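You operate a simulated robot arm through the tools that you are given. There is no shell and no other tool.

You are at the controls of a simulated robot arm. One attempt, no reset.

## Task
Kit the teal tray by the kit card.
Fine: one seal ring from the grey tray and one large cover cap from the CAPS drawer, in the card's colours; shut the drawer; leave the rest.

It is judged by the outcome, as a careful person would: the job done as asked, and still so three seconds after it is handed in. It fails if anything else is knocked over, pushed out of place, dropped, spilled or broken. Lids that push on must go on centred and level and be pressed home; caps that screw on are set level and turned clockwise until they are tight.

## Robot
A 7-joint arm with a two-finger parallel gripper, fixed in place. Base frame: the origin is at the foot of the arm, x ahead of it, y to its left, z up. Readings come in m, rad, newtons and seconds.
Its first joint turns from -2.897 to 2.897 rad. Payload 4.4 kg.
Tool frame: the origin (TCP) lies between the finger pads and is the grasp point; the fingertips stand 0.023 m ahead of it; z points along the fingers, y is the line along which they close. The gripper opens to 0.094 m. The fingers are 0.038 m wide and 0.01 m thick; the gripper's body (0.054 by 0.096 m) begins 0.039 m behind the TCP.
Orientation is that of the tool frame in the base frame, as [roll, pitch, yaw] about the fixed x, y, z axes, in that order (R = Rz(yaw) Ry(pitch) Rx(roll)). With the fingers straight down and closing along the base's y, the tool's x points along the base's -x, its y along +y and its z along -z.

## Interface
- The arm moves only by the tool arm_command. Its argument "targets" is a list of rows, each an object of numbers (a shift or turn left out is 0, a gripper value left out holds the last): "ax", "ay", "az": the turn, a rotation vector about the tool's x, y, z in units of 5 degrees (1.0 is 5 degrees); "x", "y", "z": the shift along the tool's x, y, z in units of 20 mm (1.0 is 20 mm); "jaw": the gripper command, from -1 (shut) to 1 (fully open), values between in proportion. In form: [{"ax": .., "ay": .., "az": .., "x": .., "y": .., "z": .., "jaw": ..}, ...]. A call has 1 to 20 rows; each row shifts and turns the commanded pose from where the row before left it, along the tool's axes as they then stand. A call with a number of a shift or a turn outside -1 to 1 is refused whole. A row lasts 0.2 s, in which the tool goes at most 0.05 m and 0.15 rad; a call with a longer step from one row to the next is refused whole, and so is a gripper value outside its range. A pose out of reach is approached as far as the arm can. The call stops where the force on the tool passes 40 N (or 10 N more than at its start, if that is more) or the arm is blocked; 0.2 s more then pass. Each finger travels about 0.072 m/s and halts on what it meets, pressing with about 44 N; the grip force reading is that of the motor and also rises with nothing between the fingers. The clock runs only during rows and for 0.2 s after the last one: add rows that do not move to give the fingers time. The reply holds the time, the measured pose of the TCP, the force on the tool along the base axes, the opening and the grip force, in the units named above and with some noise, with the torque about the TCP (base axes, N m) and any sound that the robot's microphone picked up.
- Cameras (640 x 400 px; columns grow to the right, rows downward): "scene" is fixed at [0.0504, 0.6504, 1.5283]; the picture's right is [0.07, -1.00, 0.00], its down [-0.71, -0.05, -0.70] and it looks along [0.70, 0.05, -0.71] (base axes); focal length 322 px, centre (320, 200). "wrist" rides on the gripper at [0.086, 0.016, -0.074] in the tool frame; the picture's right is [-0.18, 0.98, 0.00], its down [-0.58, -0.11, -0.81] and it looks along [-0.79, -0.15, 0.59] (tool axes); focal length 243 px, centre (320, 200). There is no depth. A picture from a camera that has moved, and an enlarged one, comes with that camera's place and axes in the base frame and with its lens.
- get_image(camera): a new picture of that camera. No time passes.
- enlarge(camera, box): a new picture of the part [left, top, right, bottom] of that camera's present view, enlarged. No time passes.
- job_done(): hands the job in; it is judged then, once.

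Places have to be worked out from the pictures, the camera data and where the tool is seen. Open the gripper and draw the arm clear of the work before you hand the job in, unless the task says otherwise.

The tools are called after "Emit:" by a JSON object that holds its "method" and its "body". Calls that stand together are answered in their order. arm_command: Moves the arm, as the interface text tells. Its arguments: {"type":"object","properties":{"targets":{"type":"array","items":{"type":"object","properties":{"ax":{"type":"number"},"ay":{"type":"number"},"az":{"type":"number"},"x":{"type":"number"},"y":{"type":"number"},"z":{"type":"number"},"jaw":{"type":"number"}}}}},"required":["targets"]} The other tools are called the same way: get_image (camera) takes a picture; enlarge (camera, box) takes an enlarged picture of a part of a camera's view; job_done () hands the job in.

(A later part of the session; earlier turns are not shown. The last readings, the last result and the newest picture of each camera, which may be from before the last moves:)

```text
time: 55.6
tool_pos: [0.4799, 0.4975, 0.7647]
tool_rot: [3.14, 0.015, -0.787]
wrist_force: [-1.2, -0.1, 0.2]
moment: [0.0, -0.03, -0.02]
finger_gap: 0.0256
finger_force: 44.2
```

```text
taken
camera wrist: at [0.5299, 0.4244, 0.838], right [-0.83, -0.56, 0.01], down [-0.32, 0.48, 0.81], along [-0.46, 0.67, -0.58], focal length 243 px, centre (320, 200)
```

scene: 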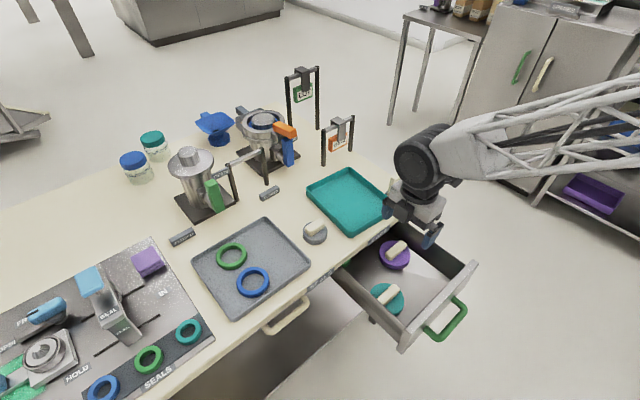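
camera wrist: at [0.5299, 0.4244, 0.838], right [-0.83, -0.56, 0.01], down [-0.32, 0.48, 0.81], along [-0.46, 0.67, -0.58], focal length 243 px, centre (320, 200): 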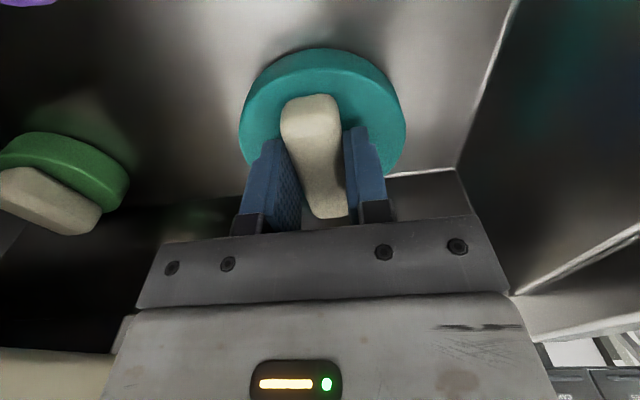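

The bar is held with a 25.6 mm gap. I lift straight up and check.

Emit:
{"method": "arm_command", "body": {"targets": [{"z": -0.4}, {"z": -0.8}, {"z": -0.9}, {"z": -0.9}, {"z": -0.9}, {"z": -0.9}, {"z": -0.9}, {"z": -0.9}, {"z": -0.9}, {"z": -0.9}, {"z": -0.9}, {"z": -0.9}]}}

Emit:
{"method": "get_image", "body": {"camera": "wrist"}}

Emit:
{"method": "get_image", "body": {"camera": "scene"}}

```text
time: 58.2
tool_pos: [0.4817, 0.4948, 0.9675]
tool_rot: [3.139, 0.016, -0.788]
wrist_force: [-0.6, -0.2, -0.5]
moment: [0.0, -0.01, 0.0]
finger_gap: 0.0256
finger_force: 44.0
```

```text
taken
camera wrist: at [0.5316, 0.422, 1.0416], right [-0.83, -0.56, 0.01], down [-0.32, 0.48, 0.81], along [-0.46, 0.67, -0.58], focal length 243 px, centre (320, 200)
```

wrist: 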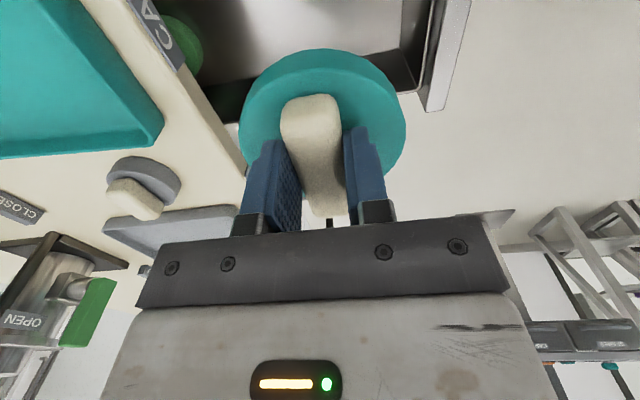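

```text
taken
```

scene: 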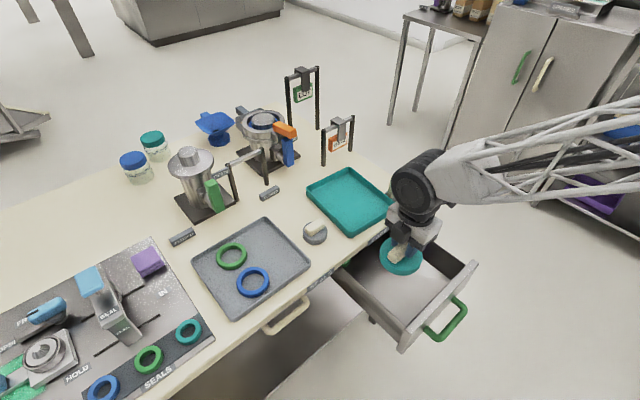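

The cap lifted cleanly. The tray centre works out near (0.703, 0.611), and I plan to put the cap in its near part and the ring in the far-right part. I raise the tool a bit more and carry the cap over the tray.

Emit:
{"method": "arm_command", "body": {"targets": [{"z": -0.9}, {"z": -0.9}, {"y": -0.8, "x": 0.18}, {"y": -0.8, "x": 0.18}, {"y": -0.8, "x": 0.18}, {"y": -0.8, "x": 0.18}, {"y": -0.8, "x": 0.18}, {"y": -0.8, "x": 0.18}, {"y": -0.8, "x": 0.18}, {"y": -0.8, "x": 0.18}, {"y": -0.8, "x": 0.18}, {"y": -0.8, "x": 0.18}, {"y": -0.8, "x": 0.18}, {"y": -0.8, "x": 0.18}, {"y": -0.55, "x": 0.14}]}}

Emit:
{"method": "get_image", "body": {"camera": "wrist"}}

Emit:
{"method": "get_image", "body": {"camera": "scene"}}

Emit:
{"method": "enlarge", "body": {"camera": "scene", "box": [290, 140, 450, 260]}}

```text
time: 61.4
tool_pos: [0.6599, 0.6068, 1.002]
tool_rot: [3.14, 0.016, -0.787]
wrist_force: [-0.3, -0.2, -0.8]
moment: [0.0, 0.01, -0.02]
finger_gap: 0.0255
finger_force: 44.0
```

```text
taken
camera wrist: at [0.7096, 0.5326, 1.0751], right [-0.83, -0.56, 0.0], down [-0.32, 0.48, 0.81], along [-0.46, 0.67, -0.58], focal length 243 px, centre (320, 200)
```

wrist: 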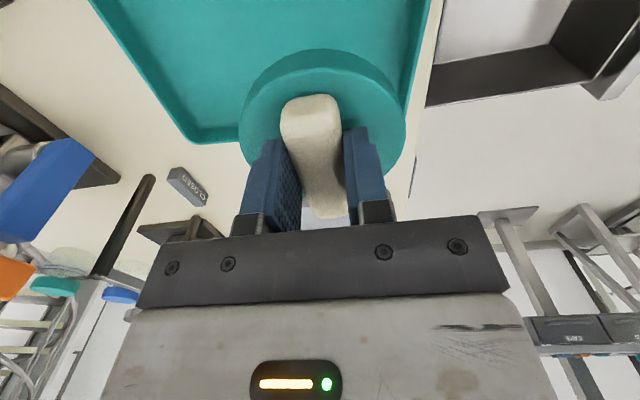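

```text
taken
```

scene: 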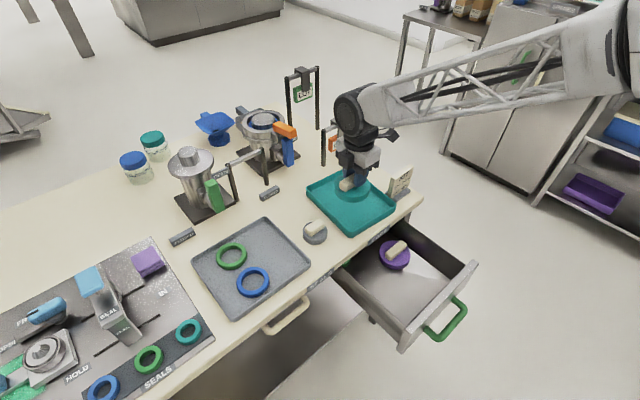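

```text
3.33 times, centred on (370, 200) of scene
camera zoom: at [0.0504, 0.6504, 1.5283], right [0.07, -1.0, 0.0], down [-0.71, -0.05, -0.7], along [0.7, 0.05, -0.71], focal length 1075 px, centre (153, 200)
```

zoom: 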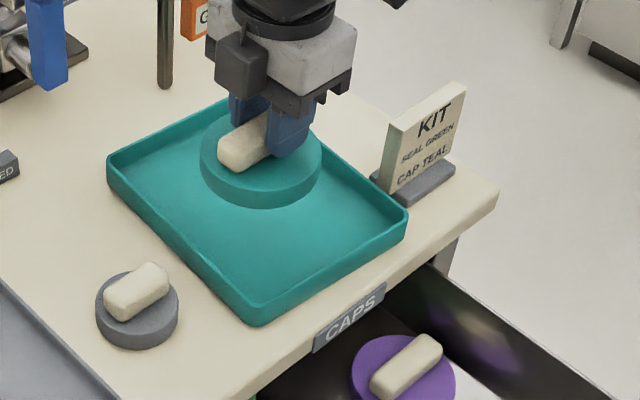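

The cap is over the tray, which spans n≈0.824–1.03 and e≈-0.145–0.016, so it will land inside. I lower it to just above the floor first.

Emit:
{"method": "arm_command", "body": {"targets": [{"y": 0.35, "z": 0.6}, {"z": 0.8}, {"z": 0.8}, {"z": 0.6}]}}

Emit:
{"method": "enlarge", "body": {"camera": "scene", "box": [290, 140, 450, 260]}}

Emit:
{"method": "get_image", "body": {"camera": "wrist"}}

```text
time: 62.4
tool_pos: [0.6524, 0.6021, 0.9454]
tool_rot: [3.139, 0.015, -0.787]
wrist_force: [-0.1, 1.0, -1.4]
moment: [-0.01, 0.01, -0.02]
finger_gap: 0.0255
finger_force: 44.0
```

```text
3.33 times, centred on (370, 200) of scene
camera zoom: at [0.0504, 0.6504, 1.5283], right [0.07, -1.0, 0.0], down [-0.71, -0.05, -0.7], along [0.7, 0.05, -0.71], focal length 1075 px, centre (153, 200)
```

zoom: 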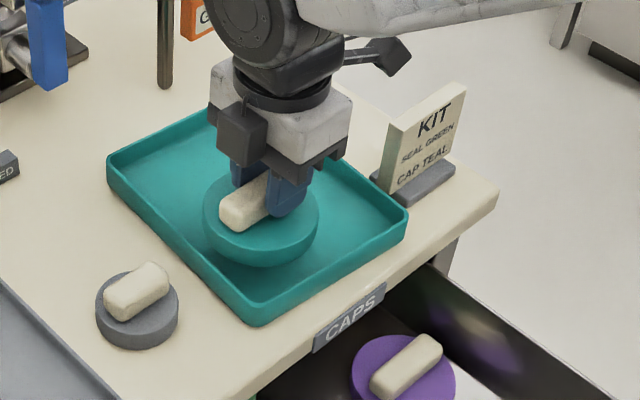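

```text
taken
camera wrist: at [0.7022, 0.5286, 1.0189], right [-0.83, -0.56, 0.01], down [-0.32, 0.48, 0.81], along [-0.46, 0.67, -0.58], focal length 243 px, centre (320, 200)
```

wrist: 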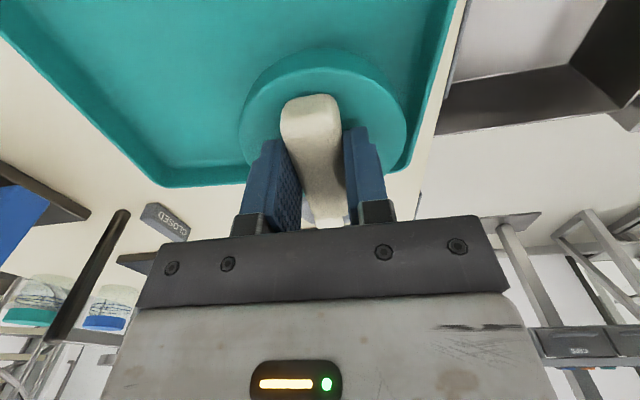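

There is clearance all round. I lower in small steps and watch for contact.

Emit:
{"method": "arm_command", "body": {"targets": [{"z": 0.25}, {"z": 0.25}, {"z": 0.15}, {"z": 0.15}]}}

```text
time: 63.4
tool_pos: [0.6521, 0.6024, 0.9309]
tool_rot: [3.139, 0.015, -0.788]
wrist_force: [-0.4, -0.4, -0.9]
moment: [0.0, 0.01, 0.0]
finger_gap: 0.0255
finger_force: 44.2
```

No contact yet, so I keep lowering a few millimetres at a time.

Emit:
{"method": "arm_command", "body": {"targets": [{"z": 0.15}, {"z": 0.15}, {"z": 0.1}]}}

Emit:
{"method": "enlarge", "body": {"camera": "scene", "box": [320, 170, 400, 230]}}

```text
time: 64.2
tool_pos: [0.6532, 0.6018, 0.9232]
tool_rot: [3.141, 0.016, -0.786]
wrist_force: [0.0, -0.3, -0.7]
moment: [-0.01, -0.02, 0.01]
finger_gap: 0.0255
finger_force: 44.0
```

```text
6.67 times, centred on (360, 200) of scene
camera zoom: at [0.0504, 0.6504, 1.5283], right [0.07, -1.0, 0.0], down [-0.71, -0.05, -0.7], along [0.7, 0.05, -0.71], focal length 2150 px, centre (53, 200)
```

zoom: 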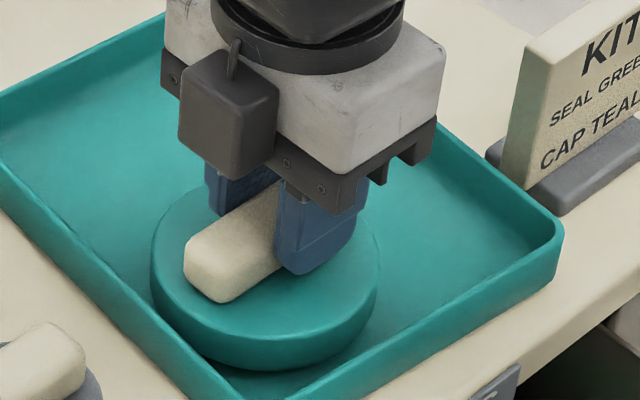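

The cap still hovers slightly, with its shadow very near. I continue gently.

Emit:
{"method": "arm_command", "body": {"targets": [{"z": 0.1}, {"z": 0.1}, {"z": 0.1}, {"z": 0.1}]}}

```text
time: 65.2
tool_pos: [0.6524, 0.6016, 0.9167]
tool_rot: [3.141, 0.016, -0.788]
wrist_force: [-3.9, -1.4, 11.9]
moment: [0.11, 0.26, 0.02]
finger_gap: 0.0255
finger_force: 43.9
```

Contact at 12 N means the cap is on the tray floor. I open the fingers moderately, then lift straight up.

Emit:
{"method": "arm_command", "body": {"targets": [{"z": -0.05, "jaw": 0.1}, {"jaw": 0.2}, {"jaw": 0.2}, {"z": -0.5}, {"z": -0.9}, {"z": -0.9}, {"z": -0.9}, {"z": -0.9}, {"z": -0.9}, {"z": -0.9}, {"z": -0.9}]}}

Emit:
{"method": "enlarge", "body": {"camera": "scene", "box": [290, 140, 450, 260]}}

Emit:
{"method": "get_image", "body": {"camera": "wrist"}}

```text
time: 67.6
tool_pos: [0.6535, 0.6014, 1.0504]
tool_rot: [3.137, 0.017, -0.789]
wrist_force: [0.3, -0.6, 0.1]
moment: [0.05, 0.03, -0.02]
finger_gap: 0.0564
finger_force: 0.1
```

```text
3.33 times, centred on (370, 200) of scene
camera zoom: at [0.0504, 0.6504, 1.5283], right [0.07, -1.0, 0.0], down [-0.71, -0.05, -0.7], along [0.7, 0.05, -0.71], focal length 1075 px, centre (153, 200)
```

zoom: 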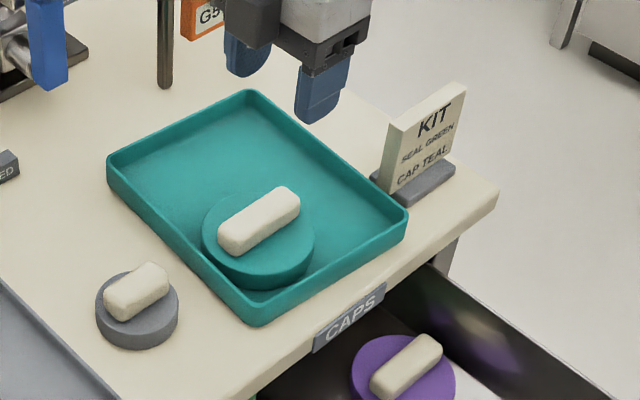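

```text
taken
camera wrist: at [0.703, 0.5275, 1.1243], right [-0.83, -0.56, 0.01], down [-0.32, 0.48, 0.81], along [-0.46, 0.67, -0.58], focal length 243 px, centre (320, 200)
```

wrist: 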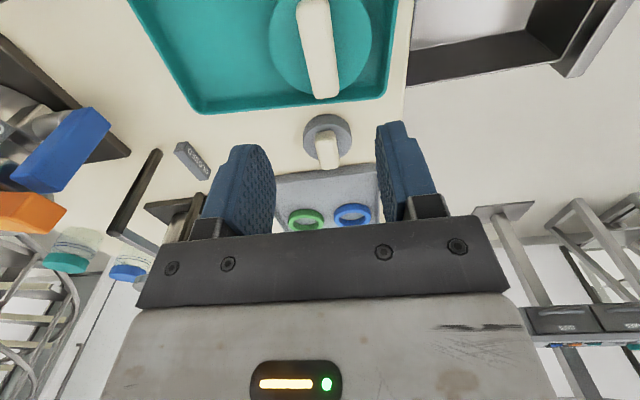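

The teal cap sits flat in the tray. The green ring triangulates to about (0.490, 0.894), which is n≈0.978, e≈0.288 and slightly beyond vertical-tool reach, so I'll pick it with a slight outward tilt. First I turn the wrist so the fingers close along the bench edge.

Emit:
{"method": "arm_command", "body": {"targets": [{"az": 1}, {"az": 1}, {"az": 1}, {"az": 1}, {"az": 1}, {"az": 1}, {"az": 1}, {"az": 1}, {"az": 1}, {"az": 1}, {"az": 1}, {"az": 1}, {"az": 1}, {"az": 1}, {"az": 1}, {"az": 1}, {"az": 1}, {"az": 1}]}}

Emit:
{"method": "arm_command", "body": {"targets": [{"y": 1}, {"y": 1}, {"y": 1}, {"y": 1}, {"y": 1}, {"y": 1}, {"y": 1}, {"y": 1}, {"y": 1}, {"y": 1}, {"y": 1}, {"y": 1}, {"ay": -0.8}, {"ay": -0.8}, {"ay": -0.8}]}}

Emit:
{"method": "get_image", "body": {"camera": "wrist"}}

Emit:
{"method": "get_image", "body": {"camera": "scene"}}

```text
time: 71.4
tool_pos: [0.654, 0.6009, 1.0509]
tool_rot: [3.124, -0.003, -2.359]
wrist_force: [0.3, 0.1, -0.2]
moment: [0.01, 0.02, 0.0]
finger_gap: 0.0566
finger_force: 0.2
```

```text
time: 74.6
tool_pos: [0.4846, 0.7706, 1.0547]
tool_rot: [3.125, 0.209, -2.361]
wrist_force: [0.2, 0.0, 0.6]
moment: [0.01, 0.04, 0.04]
finger_gap: 0.0566
finger_force: 0.1
```

```text
taken
camera wrist: at [0.4022, 0.7104, 1.1111], right [-0.57, 0.82, 0.05], down [0.37, 0.2, 0.91], along [0.74, 0.53, -0.42], focal length 243 px, centre (320, 200)
```

wrist: 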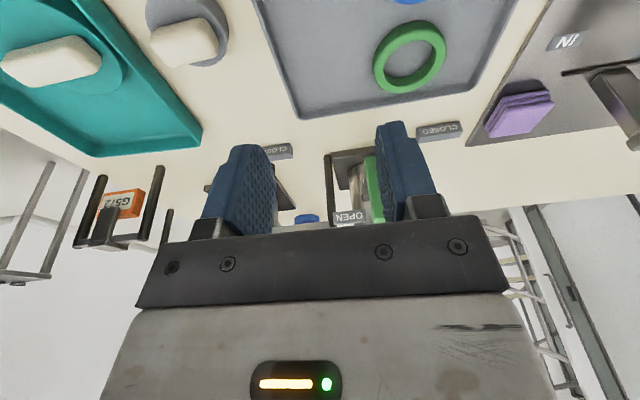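

```text
taken
```

scene: 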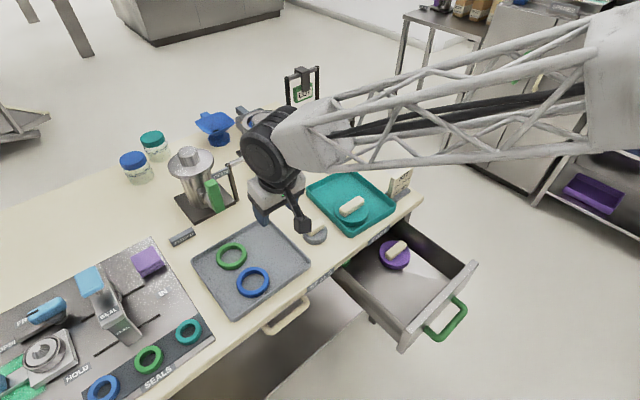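

The wrist view refines the ring to about n≈0.971, e≈0.291, with an outer diameter of about 76 mm and a hole of about 50 mm. I'll grip its left band with one finger in the hole, so I move to hover above it with the jaw at 50 mm.

Emit:
{"method": "arm_command", "body": {"targets": [{"x": -0.44, "y": 0.85, "z": 0.79, "jaw": 0.064}, {"x": -0.44, "y": 0.85, "z": 0.79}, {"x": -0.44, "y": 0.85, "z": 0.79}, {"x": -0.44, "y": 0.85, "z": 0.79}, {"x": -0.44, "y": 0.85, "z": 0.79}, {"x": -0.44, "y": 0.85, "z": 0.79}, {"x": -0.44, "y": 0.85, "z": 0.4}]}}

Emit:
{"method": "get_image", "body": {"camera": "wrist"}}

Emit:
{"method": "enlarge", "body": {"camera": "scene", "box": [160, 190, 320, 310]}}

```text
time: 76.2
tool_pos: [0.4574, 0.9148, 0.9705]
tool_rot: [3.127, 0.207, -2.361]
wrist_force: [0.4, 1.0, -0.3]
moment: [-0.01, 0.0, 0.0]
finger_gap: 0.0498
finger_force: 0.0
```

```text
taken
camera wrist: at [0.3745, 0.8547, 1.0255], right [-0.57, 0.82, 0.05], down [0.37, 0.2, 0.91], along [0.74, 0.53, -0.42], focal length 243 px, centre (320, 200)
```

wrist: 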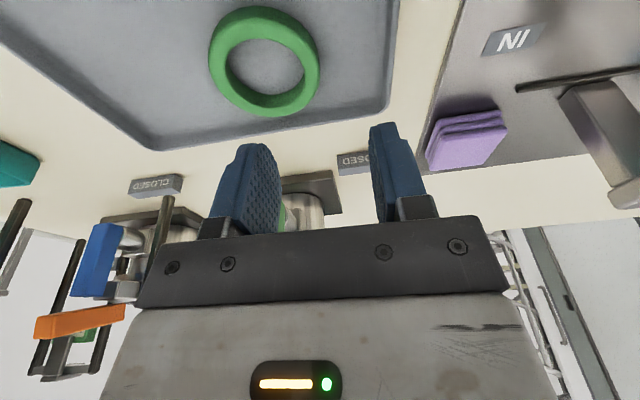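

```text
3.33 times, centred on (240, 250) of scene
camera zoom: at [0.0504, 0.6504, 1.5283], right [0.07, -1.0, 0.0], down [-0.71, -0.05, -0.7], along [0.7, 0.05, -0.71], focal length 1075 px, centre (587, 33)
```

zoom: 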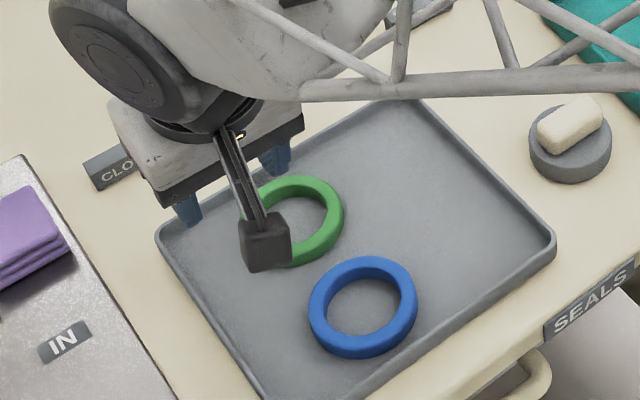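

The hover was reached. Two wrist views fix the ring centre at (0.482, 0.892) with its mid-height near z≈0.872, and the fingers straddle its left band. I descend to just above tray-floor level.

Emit:
{"method": "arm_command", "body": {"targets": [{"x": 0.177, "y": -0.02, "z": 0.714}, {"x": 0.177, "y": -0.02, "z": 0.714}, {"x": 0.177, "y": -0.02, "z": 0.714}, {"x": 0.177, "y": -0.02, "z": 0.714}]}}

Emit:
{"method": "get_image", "body": {"camera": "wrist"}}

Emit:
{"method": "enlarge", "body": {"camera": "scene", "box": [190, 210, 290, 285]}}

```text
time: 77.2
tool_pos: [0.4556, 0.9118, 0.9111]
tool_rot: [3.126, 0.207, -2.362]
wrist_force: [0.1, 0.3, 0.5]
moment: [0.02, 0.03, 0.02]
finger_gap: 0.0498
finger_force: 0.1
```

```text
taken
camera wrist: at [0.3732, 0.8506, 0.967], right [-0.57, 0.82, 0.05], down [0.37, 0.2, 0.91], along [0.74, 0.53, -0.42], focal length 243 px, centre (320, 200)
```

wrist: 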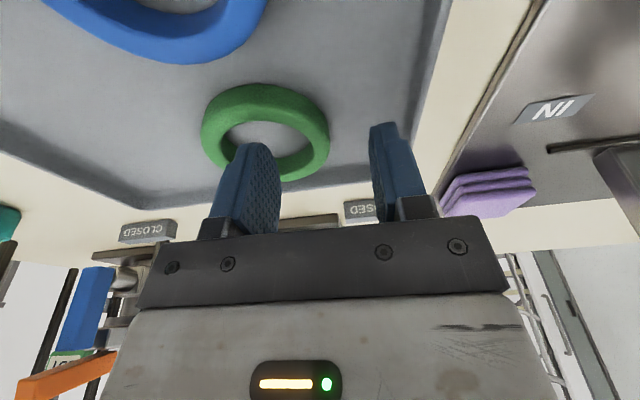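

```text
5.33 times, centred on (240, 248) of scene
camera zoom: at [0.0504, 0.6504, 1.5283], right [0.07, -1.0, 0.0], down [-0.71, -0.05, -0.7], along [0.7, 0.05, -0.71], focal length 1720 px, centre (747, -53)
```

zoom: 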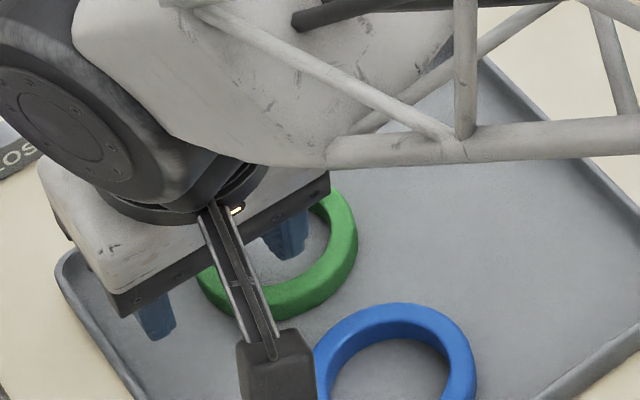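

The inner finger is heading into the hole and the outer finger is between the ring and the tray wall. I continue down gently.

Emit:
{"method": "arm_command", "body": {"targets": [{"x": 0.07, "z": 0.33}, {"x": 0.07, "z": 0.33}]}}

Emit:
{"method": "get_image", "body": {"camera": "wrist"}}

Emit:
{"method": "enlarge", "body": {"camera": "scene", "box": [190, 210, 290, 285]}}

```text
time: 77.8
tool_pos: [0.4549, 0.9103, 0.8983]
tool_rot: [3.127, 0.209, -2.362]
wrist_force: [0.4, 0.1, 0.2]
moment: [0.02, 0.0, 0.03]
finger_gap: 0.0502
finger_force: 0.4
```

```text
taken
camera wrist: at [0.3733, 0.8515, 0.9528], right [-0.57, 0.82, 0.05], down [0.37, 0.2, 0.91], along [0.74, 0.53, -0.42], focal length 243 px, centre (320, 200)
```

wrist: 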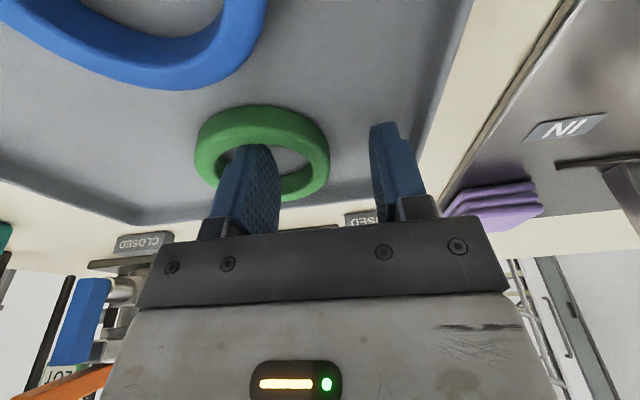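

```text
5.33 times, centred on (240, 248) of scene
camera zoom: at [0.0504, 0.6504, 1.5283], right [0.07, -1.0, 0.0], down [-0.71, -0.05, -0.7], along [0.7, 0.05, -0.71], focal length 1720 px, centre (747, -53)
```

zoom: 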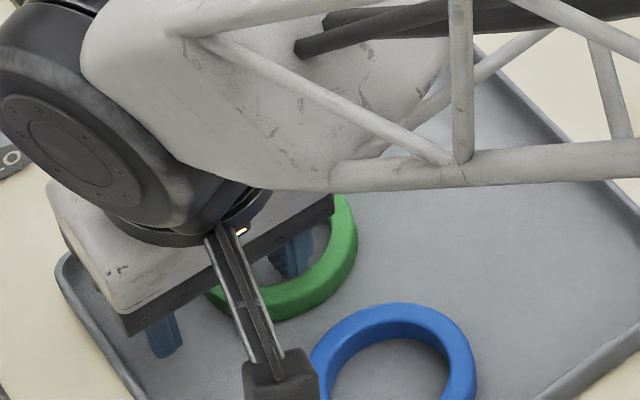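

The fingers are well placed and there is no contact yet. I go down a few millimetres more in small steps.

Emit:
{"method": "arm_command", "body": {"targets": [{"x": 0.02, "z": 0.12}, {"x": 0.02, "z": 0.12}, {"x": 0.02, "z": 0.1}]}}

```text
time: 78.6
tool_pos: [0.4561, 0.9114, 0.8929]
tool_rot: [3.125, 0.209, -2.361]
wrist_force: [-3.5, -3.4, 14.6]
moment: [-0.48, -0.04, -0.17]
finger_gap: 0.0501
finger_force: 0.0
```

A light 15 N contact at the inner fingertip matches the tray floor height. I lift 1 mm and close on the ring's band.

Emit:
{"method": "arm_command", "body": {"targets": [{"z": -0.06, "x": -0.01}, {"jaw": -0.3}, {"jaw": -1}, {"jaw": -1}, {"jaw": -1}]}}

Emit:
{"method": "get_image", "body": {"camera": "wrist"}}

```text
time: 79.8
tool_pos: [0.4555, 0.9121, 0.8915]
tool_rot: [3.126, 0.209, -2.362]
wrist_force: [0.9, 0.9, 11.7]
moment: [-0.17, 0.06, -0.01]
finger_gap: 0.0136
finger_force: 43.9
```

```text
taken
camera wrist: at [0.3739, 0.852, 0.9479], right [-0.57, 0.82, 0.05], down [0.37, 0.2, 0.91], along [0.74, 0.53, -0.42], focal length 243 px, centre (320, 200)
```

wrist: 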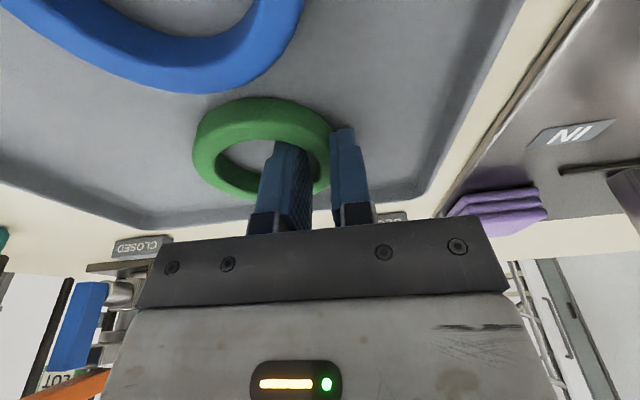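

The band is gripped with a 13.6 mm gap. I lift straight up and check the hold.

Emit:
{"method": "arm_command", "body": {"targets": [{"x": -0.1, "z": -0.49}, {"x": -0.2, "z": -0.95}, {"x": -0.2, "z": -0.95}, {"x": -0.2, "z": -0.95}, {"x": -0.2, "z": -0.95}, {"x": -0.2, "z": -0.95}, {"x": -0.2, "z": -0.95}]}}

Emit:
{"method": "get_image", "body": {"camera": "wrist"}}

Emit:
{"method": "get_image", "body": {"camera": "scene"}}

```text
time: 81.4
tool_pos: [0.4598, 0.9089, 1.0188]
tool_rot: [3.127, 0.205, -2.362]
wrist_force: [1.1, -0.2, -0.3]
moment: [-0.02, 0.04, 0.0]
finger_gap: 0.013
finger_force: 44.1
```

```text
taken
camera wrist: at [0.3775, 0.8496, 1.0738], right [-0.57, 0.82, 0.05], down [0.37, 0.2, 0.91], along [0.74, 0.53, -0.42], focal length 243 px, centre (320, 200)
```

wrist: 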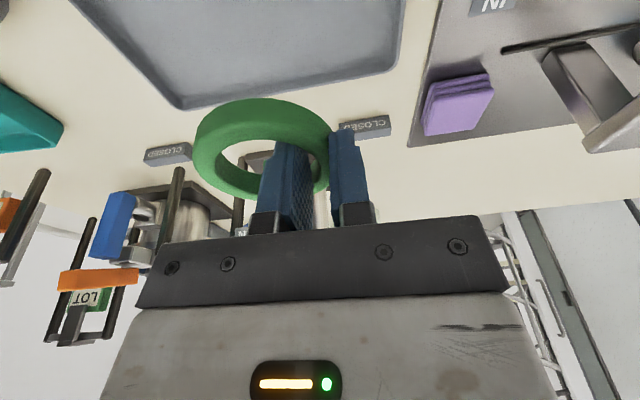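

```text
taken
```

scene: 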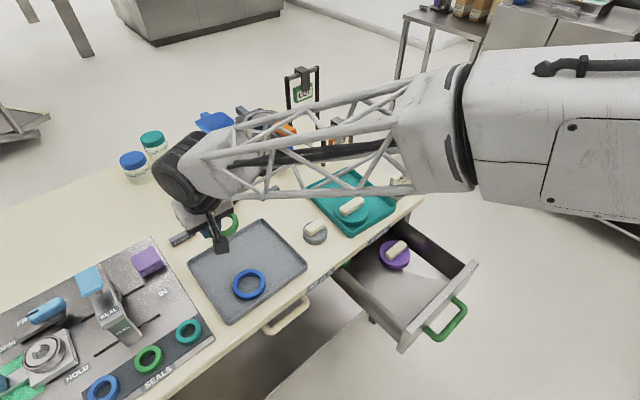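

The ring is held and lifted. The grey tray looks slightly shifted compared with before, so I check by enlarging.

Emit:
{"method": "enlarge", "body": {"camera": "scene", "box": [180, 160, 440, 340]}}

```text
2.22 times, centred on (310, 250) of scene
camera zoom: at [0.0504, 0.6504, 1.5283], right [0.07, -1.0, 0.0], down [-0.71, -0.05, -0.7], along [0.7, 0.05, -0.71], focal length 716 px, centre (342, 89)
```

zoom: 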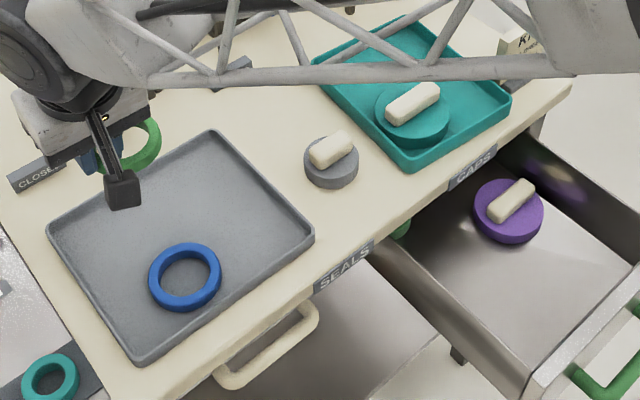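

Corner comparison shows the grey tray slid about 11 mm along the bench edge (+e) while the fingers closed. I'll nudge it back after placing the ring. Now I carry the ring across to the teal tray.

Emit:
{"method": "arm_command", "body": {"targets": [{"y": -0.5}, {"y": -1}, {"y": -1}, {"y": -1}, {"y": -1}, {"y": -1}, {"y": -1}, {"y": -1}, {"y": -1}, {"y": -1}, {"y": -1}, {"y": -1}, {"y": -1}, {"y": -1}, {"y": -1}, {"y": -1}, {"y": -1}, {"y": -1}, {"y": -1}, {"y": -0.5}]}}

Emit:
{"method": "get_image", "body": {"camera": "wrist"}}

Emit:
{"method": "enlarge", "body": {"camera": "scene", "box": [290, 140, 450, 260]}}

```text
time: 85.6
tool_pos: [0.7244, 0.6414, 1.0133]
tool_rot: [3.126, 0.207, -2.361]
wrist_force: [-0.5, -0.1, -0.2]
moment: [-0.02, 0.0, -0.03]
finger_gap: 0.0126
finger_force: 44.3
```

```text
taken
camera wrist: at [0.6433, 0.5813, 1.069], right [-0.57, 0.82, 0.05], down [0.37, 0.2, 0.91], along [0.74, 0.53, -0.42], focal length 243 px, centre (320, 200)
```

wrist: 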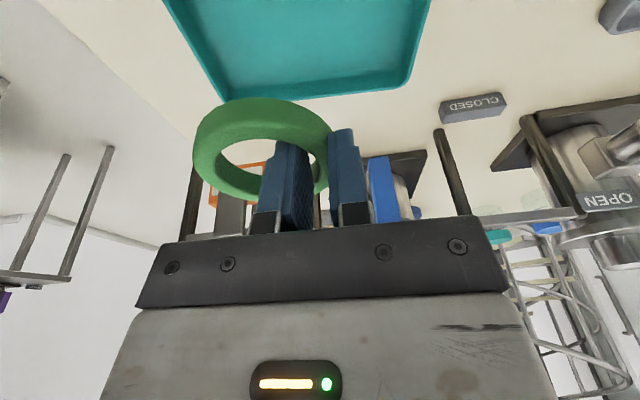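

```text
3.33 times, centred on (370, 200) of scene
camera zoom: at [0.0504, 0.6504, 1.5283], right [0.07, -1.0, 0.0], down [-0.71, -0.05, -0.7], along [0.7, 0.05, -0.71], focal length 1075 px, centre (153, 200)
```

zoom: 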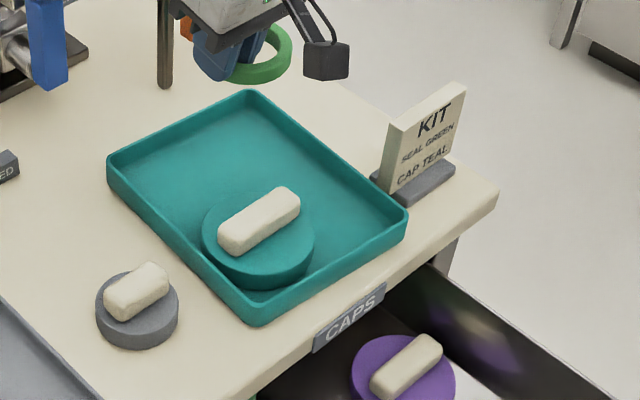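

The tray's right and far edges are re-measured, and I'm aiming the ring centre at n≈0.968, e≈-0.097. I shift slightly and lower partway, then check.

Emit:
{"method": "arm_command", "body": {"targets": [{"y": -0.45}, {"x": 0.187, "z": 0.88}, {"x": 0.187, "z": 0.88}, {"x": 0.187, "z": 0.88}, {"x": 0.187, "z": 0.88}]}}

Emit:
{"method": "get_image", "body": {"camera": "wrist"}}

Emit:
{"method": "enlarge", "body": {"camera": "scene", "box": [310, 150, 430, 240]}}

```text
time: 86.8
tool_pos: [0.7319, 0.6342, 0.938]
tool_rot: [3.127, 0.207, -2.362]
wrist_force: [0.3, 0.0, -0.8]
moment: [0.02, 0.08, 0.02]
finger_gap: 0.0123
finger_force: 44.0
```

```text
taken
camera wrist: at [0.6507, 0.5748, 0.9938], right [-0.57, 0.82, 0.05], down [0.37, 0.2, 0.91], along [0.74, 0.53, -0.42], focal length 243 px, centre (320, 200)
```

wrist: 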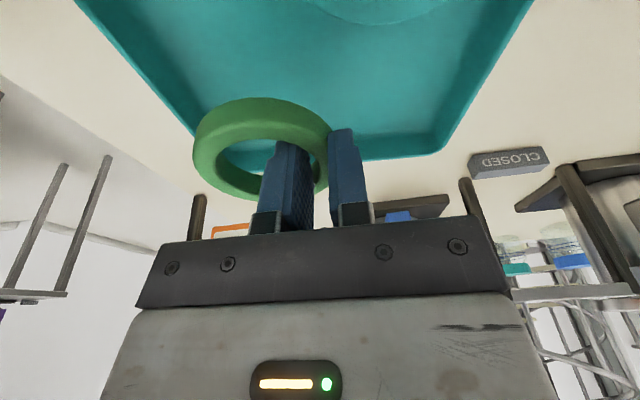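

```text
4.44 times, centred on (370, 195) of scene
camera zoom: at [0.0504, 0.6504, 1.5283], right [0.07, -1.0, 0.0], down [-0.71, -0.05, -0.7], along [0.7, 0.05, -0.71], focal length 1433 px, centre (98, 222)
```

zoom: 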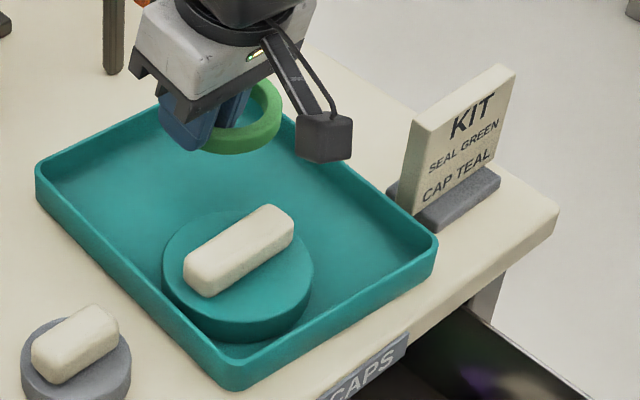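

The ring centre projects to n≈0.972, e≈-0.097, inside the tray and clear of the cap. I shift 4 mm away from the far wall and lower to just above the floor.

Emit:
{"method": "arm_command", "body": {"targets": [{"x": 0.25, "z": 0.45}, {"x": 0.15, "z": 0.6}, {"x": 0.12, "z": 0.5}, {"x": 0.08, "z": 0.3}]}}

Emit:
{"method": "get_image", "body": {"camera": "wrist"}}

Emit:
{"method": "enlarge", "body": {"camera": "scene", "box": [310, 150, 430, 240]}}

```text
time: 87.8
tool_pos: [0.7276, 0.6319, 0.9013]
tool_rot: [3.127, 0.207, -2.361]
wrist_force: [1.0, 0.7, 0.0]
moment: [-0.02, 0.03, 0.01]
finger_gap: 0.0118
finger_force: 44.0
```

```text
taken
camera wrist: at [0.645, 0.5725, 0.9562], right [-0.57, 0.82, 0.05], down [0.37, 0.2, 0.91], along [0.74, 0.53, -0.42], focal length 243 px, centre (320, 200)
```

wrist: 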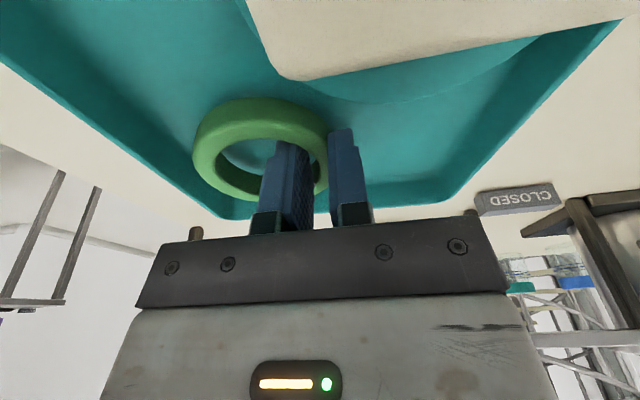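

```text
4.44 times, centred on (370, 195) of scene
camera zoom: at [0.0504, 0.6504, 1.5283], right [0.07, -1.0, 0.0], down [-0.71, -0.05, -0.7], along [0.7, 0.05, -0.71], focal length 1433 px, centre (98, 222)
```

zoom: 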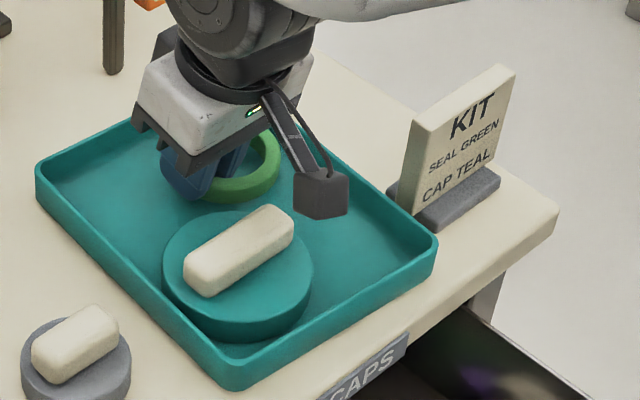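

Clearances look fine and the ring is about 1 cm above the tray floor. I finish lowering in small steps.

Emit:
{"method": "arm_command", "body": {"targets": [{"x": 0.03, "z": 0.13}, {"x": 0.03, "z": 0.13}, {"x": 0.03, "z": 0.1}]}}

```text
time: 88.6
tool_pos: [0.7276, 0.631, 0.8932]
tool_rot: [3.126, 0.207, -2.361]
wrist_force: [-3.4, -2.4, 10.0]
moment: [-0.43, 0.17, -0.11]
finger_gap: 0.0119
finger_force: 44.3
```

Contact at 10 N means the ring has reached the tray floor. I lift a millimetre off the floor, open the fingers modestly and withdraw upward.

Emit:
{"method": "arm_command", "body": {"targets": [{"x": -0.015, "z": -0.06}, {"jaw": -0.5}, {"jaw": -0.3}, {"jaw": -0.3}]}}

Emit:
{"method": "enlarge", "body": {"camera": "scene", "box": [310, 150, 430, 240]}}

Emit:
{"method": "get_image", "body": {"camera": "wrist"}}

```text
time: 89.6
tool_pos: [0.7273, 0.6327, 0.8941]
tool_rot: [3.126, 0.207, -2.361]
wrist_force: [0.2, -0.3, 0.0]
moment: [-0.01, 0.01, -0.01]
finger_gap: 0.0329
finger_force: 0.1
```

```text
4.44 times, centred on (370, 195) of scene
camera zoom: at [0.0504, 0.6504, 1.5283], right [0.07, -1.0, 0.0], down [-0.71, -0.05, -0.7], along [0.7, 0.05, -0.71], focal length 1433 px, centre (98, 222)
```

zoom: 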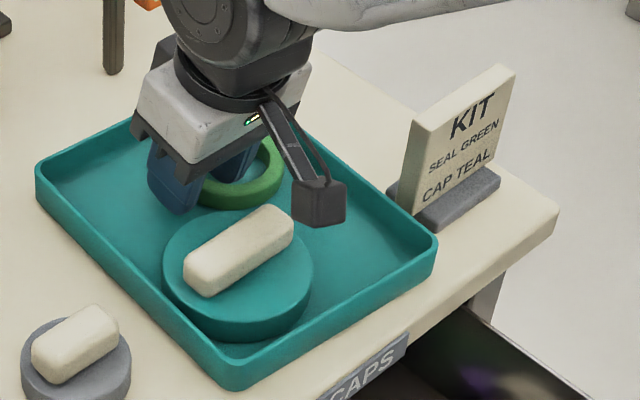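

```text
taken
camera wrist: at [0.6451, 0.5729, 0.9496], right [-0.57, 0.82, 0.05], down [0.37, 0.2, 0.91], along [0.74, 0.53, -0.42], focal length 243 px, centre (320, 200)
```

wrist: 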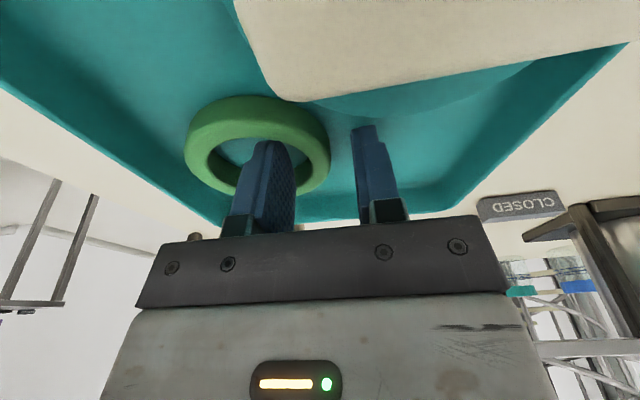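

The ring is resting in the tray and the fingers are free of it. I withdraw straight up.

Emit:
{"method": "arm_command", "body": {"targets": [{"x": -0.1, "z": -0.48}, {"x": -0.2, "z": -0.95}, {"x": -0.2, "z": -0.95}, {"x": -0.2, "z": -0.95}, {"x": -0.2, "z": -0.95}, {"x": -0.2, "z": -0.95}, {"x": -0.2, "z": -0.95}]}}

Emit:
{"method": "get_image", "body": {"camera": "wrist"}}

Emit:
{"method": "enlarge", "body": {"camera": "scene", "box": [180, 160, 440, 340]}}

```text
time: 91.2
tool_pos: [0.7284, 0.6335, 1.0204]
tool_rot: [3.126, 0.207, -2.362]
wrist_force: [-1.3, -0.2, -1.0]
moment: [-0.01, -0.01, 0.01]
finger_gap: 0.0328
finger_force: 0.2
```

```text
taken
camera wrist: at [0.6463, 0.5729, 1.0765], right [-0.57, 0.82, 0.05], down [0.37, 0.2, 0.91], along [0.74, 0.53, -0.42], focal length 243 px, centre (320, 200)
```

wrist: 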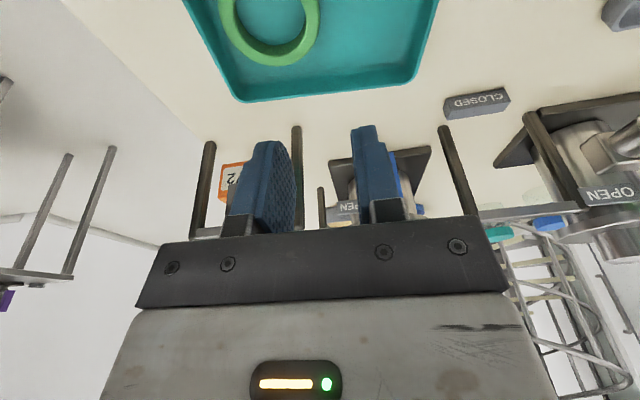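

```text
2.22 times, centred on (310, 250) of scene
camera zoom: at [0.0504, 0.6504, 1.5283], right [0.07, -1.0, 0.0], down [-0.71, -0.05, -0.7], along [0.7, 0.05, -0.71], focal length 716 px, centre (342, 89)
```

zoom: 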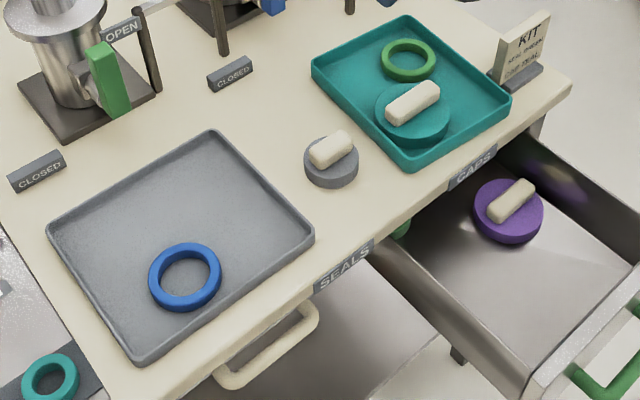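

The teal tray is undisturbed and holds both parts side by side. I will nudge the grey tray back about 11 mm by pressing closed fingertips against the inside of its right wall. First I move above the tray's empty right part with the tool vertical and jaw shut.

Emit:
{"method": "arm_command", "body": {"targets": [{"ay": 0.8, "jaw": -1}, {"ay": 0.8}, {"ay": 0.8}, {"y": 0.98, "x": 0.118}, {"y": 0.98, "x": 0.118}, {"y": 0.98, "x": 0.118}, {"y": 0.98, "x": 0.118}, {"y": 0.98, "x": 0.118}, {"y": 0.98, "x": 0.118}, {"y": 0.98, "x": 0.118}, {"y": 0.98, "x": 0.118}, {"y": 0.98, "x": 0.118}, {"y": 0.98, "x": 0.118}, {"y": 0.98, "x": 0.118}, {"y": 0.98, "x": 0.118}, {"y": 0.98, "x": 0.118}, {"y": 0.98, "x": 0.118}]}}

Emit:
{"method": "get_image", "body": {"camera": "wrist"}}

Emit:
{"method": "enlarge", "body": {"camera": "scene", "box": [180, 160, 440, 340]}}

```text
time: 94.8
tool_pos: [0.5118, 0.8021, 1.0271]
tool_rot: [3.126, -0.002, -2.357]
wrist_force: [-0.6, 0.3, 0.1]
moment: [0.02, -0.03, -0.01]
finger_gap: 0.0
finger_force: 42.1
```

```text
taken
camera wrist: at [0.4393, 0.7515, 1.1025], right [-0.56, 0.83, 0.01], down [0.5, 0.33, 0.8], along [0.66, 0.46, -0.6], focal length 243 px, centre (320, 200)
```

wrist: 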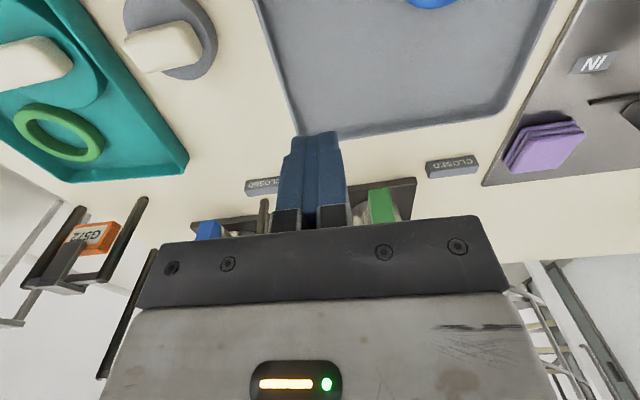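

```text
2.22 times, centred on (310, 250) of scene
camera zoom: at [0.0504, 0.6504, 1.5283], right [0.07, -1.0, 0.0], down [-0.71, -0.05, -0.7], along [0.7, 0.05, -0.71], focal length 716 px, centre (342, 89)
```

zoom: 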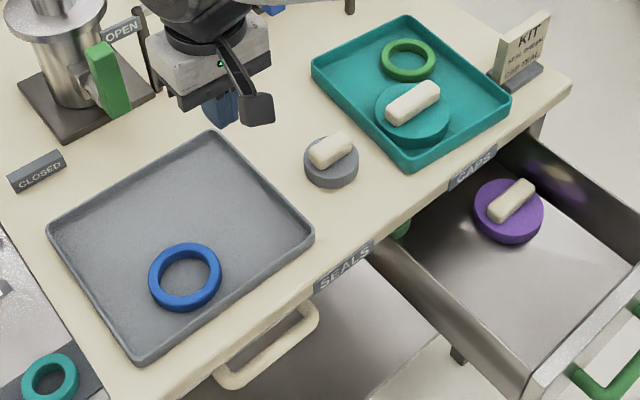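

The fingertips are about 20 mm inside the tray's right wall. I descend to just above its floor.

Emit:
{"method": "arm_command", "body": {"targets": [{"z": 0.95}, {"z": 0.95}, {"z": 0.95}, {"z": 0.95}, {"z": 0.95}, {"z": 0.95}, {"z": 0.75}]}}

Emit:
{"method": "get_image", "body": {"camera": "wrist"}}

Emit:
{"method": "enlarge", "body": {"camera": "scene", "box": [180, 160, 440, 340]}}

```text
time: 96.4
tool_pos: [0.5102, 0.8034, 0.8946]
tool_rot: [3.126, -0.002, -2.359]
wrist_force: [0.1, 0.2, 0.3]
moment: [-0.01, 0.02, 0.04]
finger_gap: 0.0
finger_force: 42.2
```

```text
taken
camera wrist: at [0.4375, 0.7534, 0.9709], right [-0.56, 0.83, 0.02], down [0.5, 0.32, 0.8], along [0.66, 0.46, -0.59], focal length 243 px, centre (320, 200)
```

wrist: 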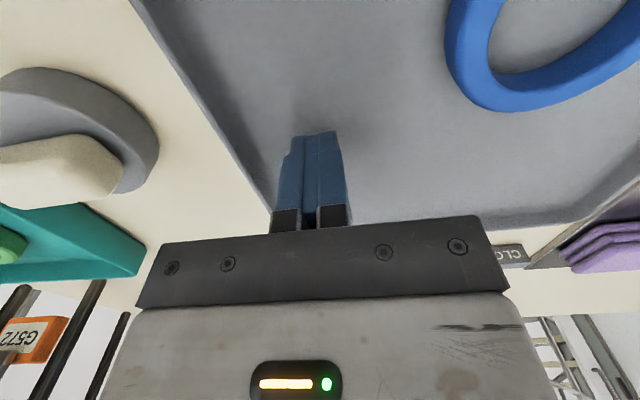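

```text
2.22 times, centred on (310, 250) of scene
camera zoom: at [0.0504, 0.6504, 1.5283], right [0.07, -1.0, 0.0], down [-0.71, -0.05, -0.7], along [0.7, 0.05, -0.71], focal length 716 px, centre (342, 89)
```

zoom: 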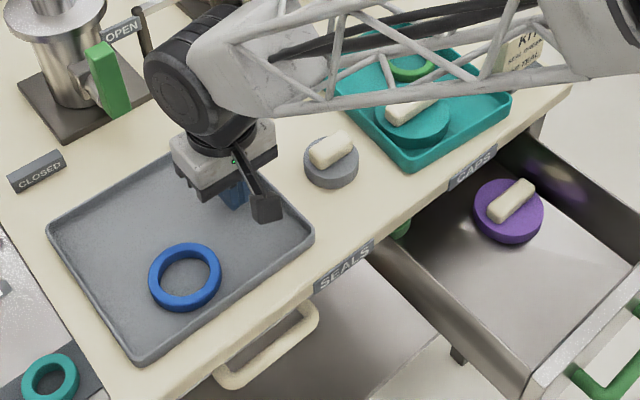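

The fingers are just above the floor inside the tray. I push slowly towards the right wall and check for contact.

Emit:
{"method": "arm_command", "body": {"targets": [{"y": -0.3}, {"y": -0.3}, {"y": -0.3}, {"y": -0.15}, {"y": -0.15}]}}

Emit:
{"method": "enlarge", "body": {"camera": "scene", "box": [180, 160, 440, 340]}}

```text
time: 97.6
tool_pos: [0.5266, 0.7866, 0.8971]
tool_rot: [3.126, -0.002, -2.358]
wrist_force: [-0.1, 0.6, 0.2]
moment: [-0.01, 0.02, 0.01]
finger_gap: 0.0
finger_force: 42.5
```

```text
2.22 times, centred on (310, 250) of scene
camera zoom: at [0.0504, 0.6504, 1.5283], right [0.07, -1.0, 0.0], down [-0.71, -0.05, -0.7], along [0.7, 0.05, -0.71], focal length 716 px, centre (342, 89)
```

zoom: 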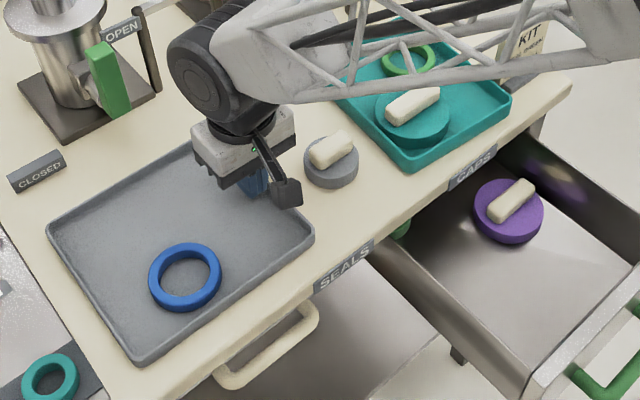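

There is no contact yet at e≈0.186. I continue in 2 mm steps.

Emit:
{"method": "arm_command", "body": {"targets": [{"y": -0.1}, {"y": -0.1}, {"y": -0.1}, {"y": -0.1}]}}

Emit:
{"method": "enlarge", "body": {"camera": "scene", "box": [180, 160, 440, 340]}}

Emit:
{"method": "get_image", "body": {"camera": "wrist"}}

```text
time: 98.6
tool_pos: [0.5328, 0.7806, 0.8951]
tool_rot: [3.126, -0.003, -2.358]
wrist_force: [-0.5, 0.7, 0.4]
moment: [0.04, 0.03, 0.05]
finger_gap: 0.0
finger_force: 42.3
```

```text
2.22 times, centred on (310, 250) of scene
camera zoom: at [0.0504, 0.6504, 1.5283], right [0.07, -1.0, 0.0], down [-0.71, -0.05, -0.7], along [0.7, 0.05, -0.71], focal length 716 px, centre (342, 89)
```

zoom: 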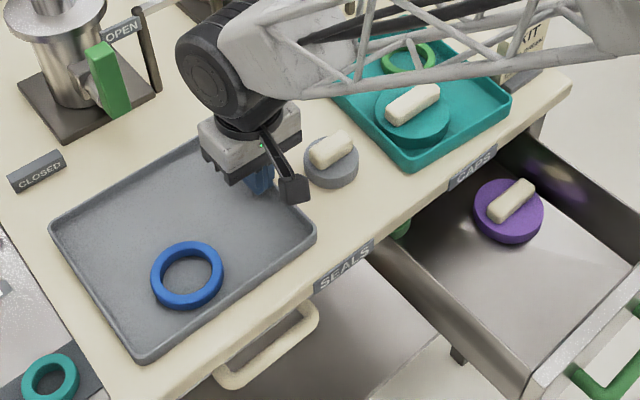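

```text
taken
camera wrist: at [0.4601, 0.7301, 0.9707], right [-0.56, 0.83, 0.01], down [0.5, 0.33, 0.8], along [0.66, 0.46, -0.6], focal length 243 px, centre (320, 200)
```

wrist: 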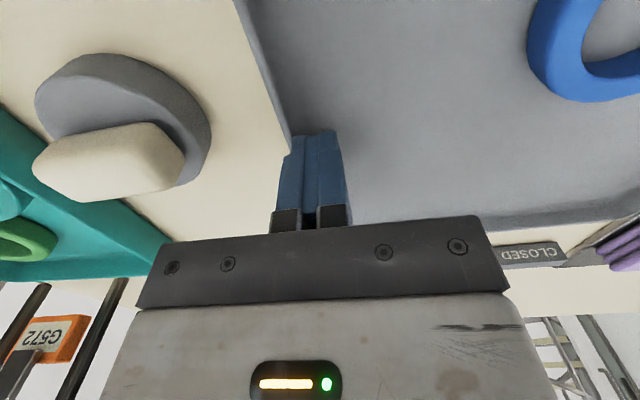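

The tray is moving with the fingers, about 2.5 mm so far with negligible force. I push another 8 mm.

Emit:
{"method": "arm_command", "body": {"targets": [{"y": -0.1}, {"y": -0.1}, {"y": -0.1}, {"y": -0.1}]}}

Emit:
{"method": "enlarge", "body": {"camera": "scene", "box": [180, 160, 440, 340]}}

```text
time: 99.6
tool_pos: [0.5376, 0.7742, 0.8965]
tool_rot: [3.128, -0.003, -2.358]
wrist_force: [-0.6, -0.4, 1.9]
moment: [0.03, 0.03, 0.0]
finger_gap: 0.0
finger_force: 42.5
```

```text
2.22 times, centred on (310, 250) of scene
camera zoom: at [0.0504, 0.6504, 1.5283], right [0.07, -1.0, 0.0], down [-0.71, -0.05, -0.7], along [0.7, 0.05, -0.71], focal length 716 px, centre (342, 89)
```

zoom: 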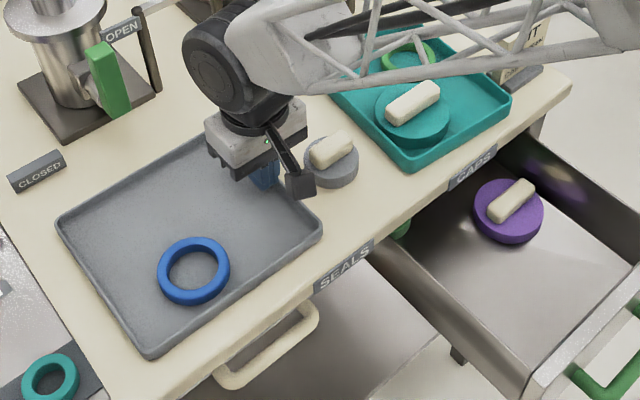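

The grey tray and blue ring match their original image positions. I step off the wall and lift clear.

Emit:
{"method": "arm_command", "body": {"targets": [{"y": 0.3}, {"y": 0.2, "z": -0.5}, {"z": -0.95}, {"z": -0.95}, {"z": -0.95}, {"z": -0.95}, {"z": -0.95}, {"z": -0.95}, {"z": -0.95}, {"z": -0.5}]}}

Emit:
{"method": "enlarge", "body": {"camera": "scene", "box": [180, 160, 440, 340]}}

Emit:
{"method": "get_image", "body": {"camera": "scene"}}

```text
time: 101.8
tool_pos: [0.5326, 0.781, 1.051]
tool_rot: [3.125, -0.002, -2.358]
wrist_force: [-0.6, -0.9, -0.5]
moment: [-0.02, 0.02, 0.0]
finger_gap: 0.0
finger_force: 42.1
```

```text
2.22 times, centred on (310, 250) of scene
camera zoom: at [0.0504, 0.6504, 1.5283], right [0.07, -1.0, 0.0], down [-0.71, -0.05, -0.7], along [0.7, 0.05, -0.71], focal length 716 px, centre (342, 89)
```

zoom: 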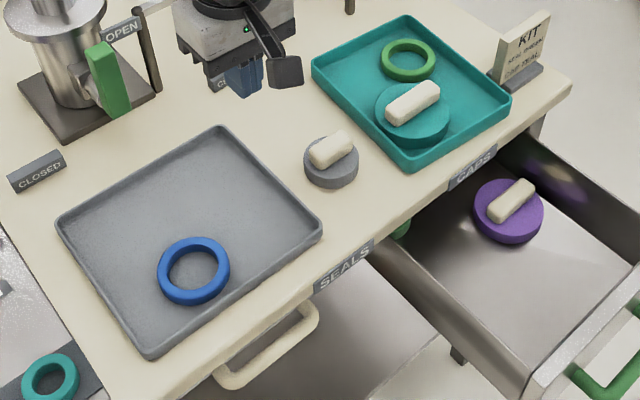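

```text
taken
```

scene: 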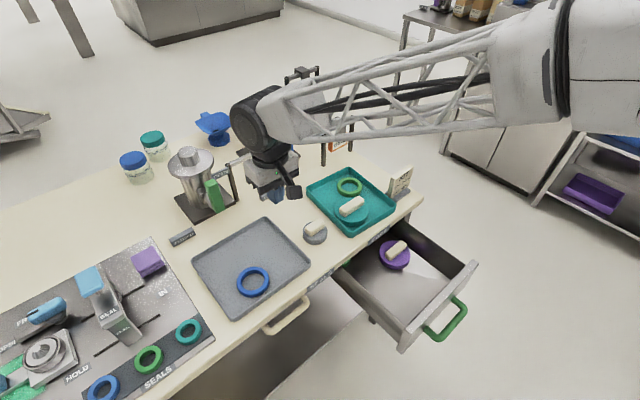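

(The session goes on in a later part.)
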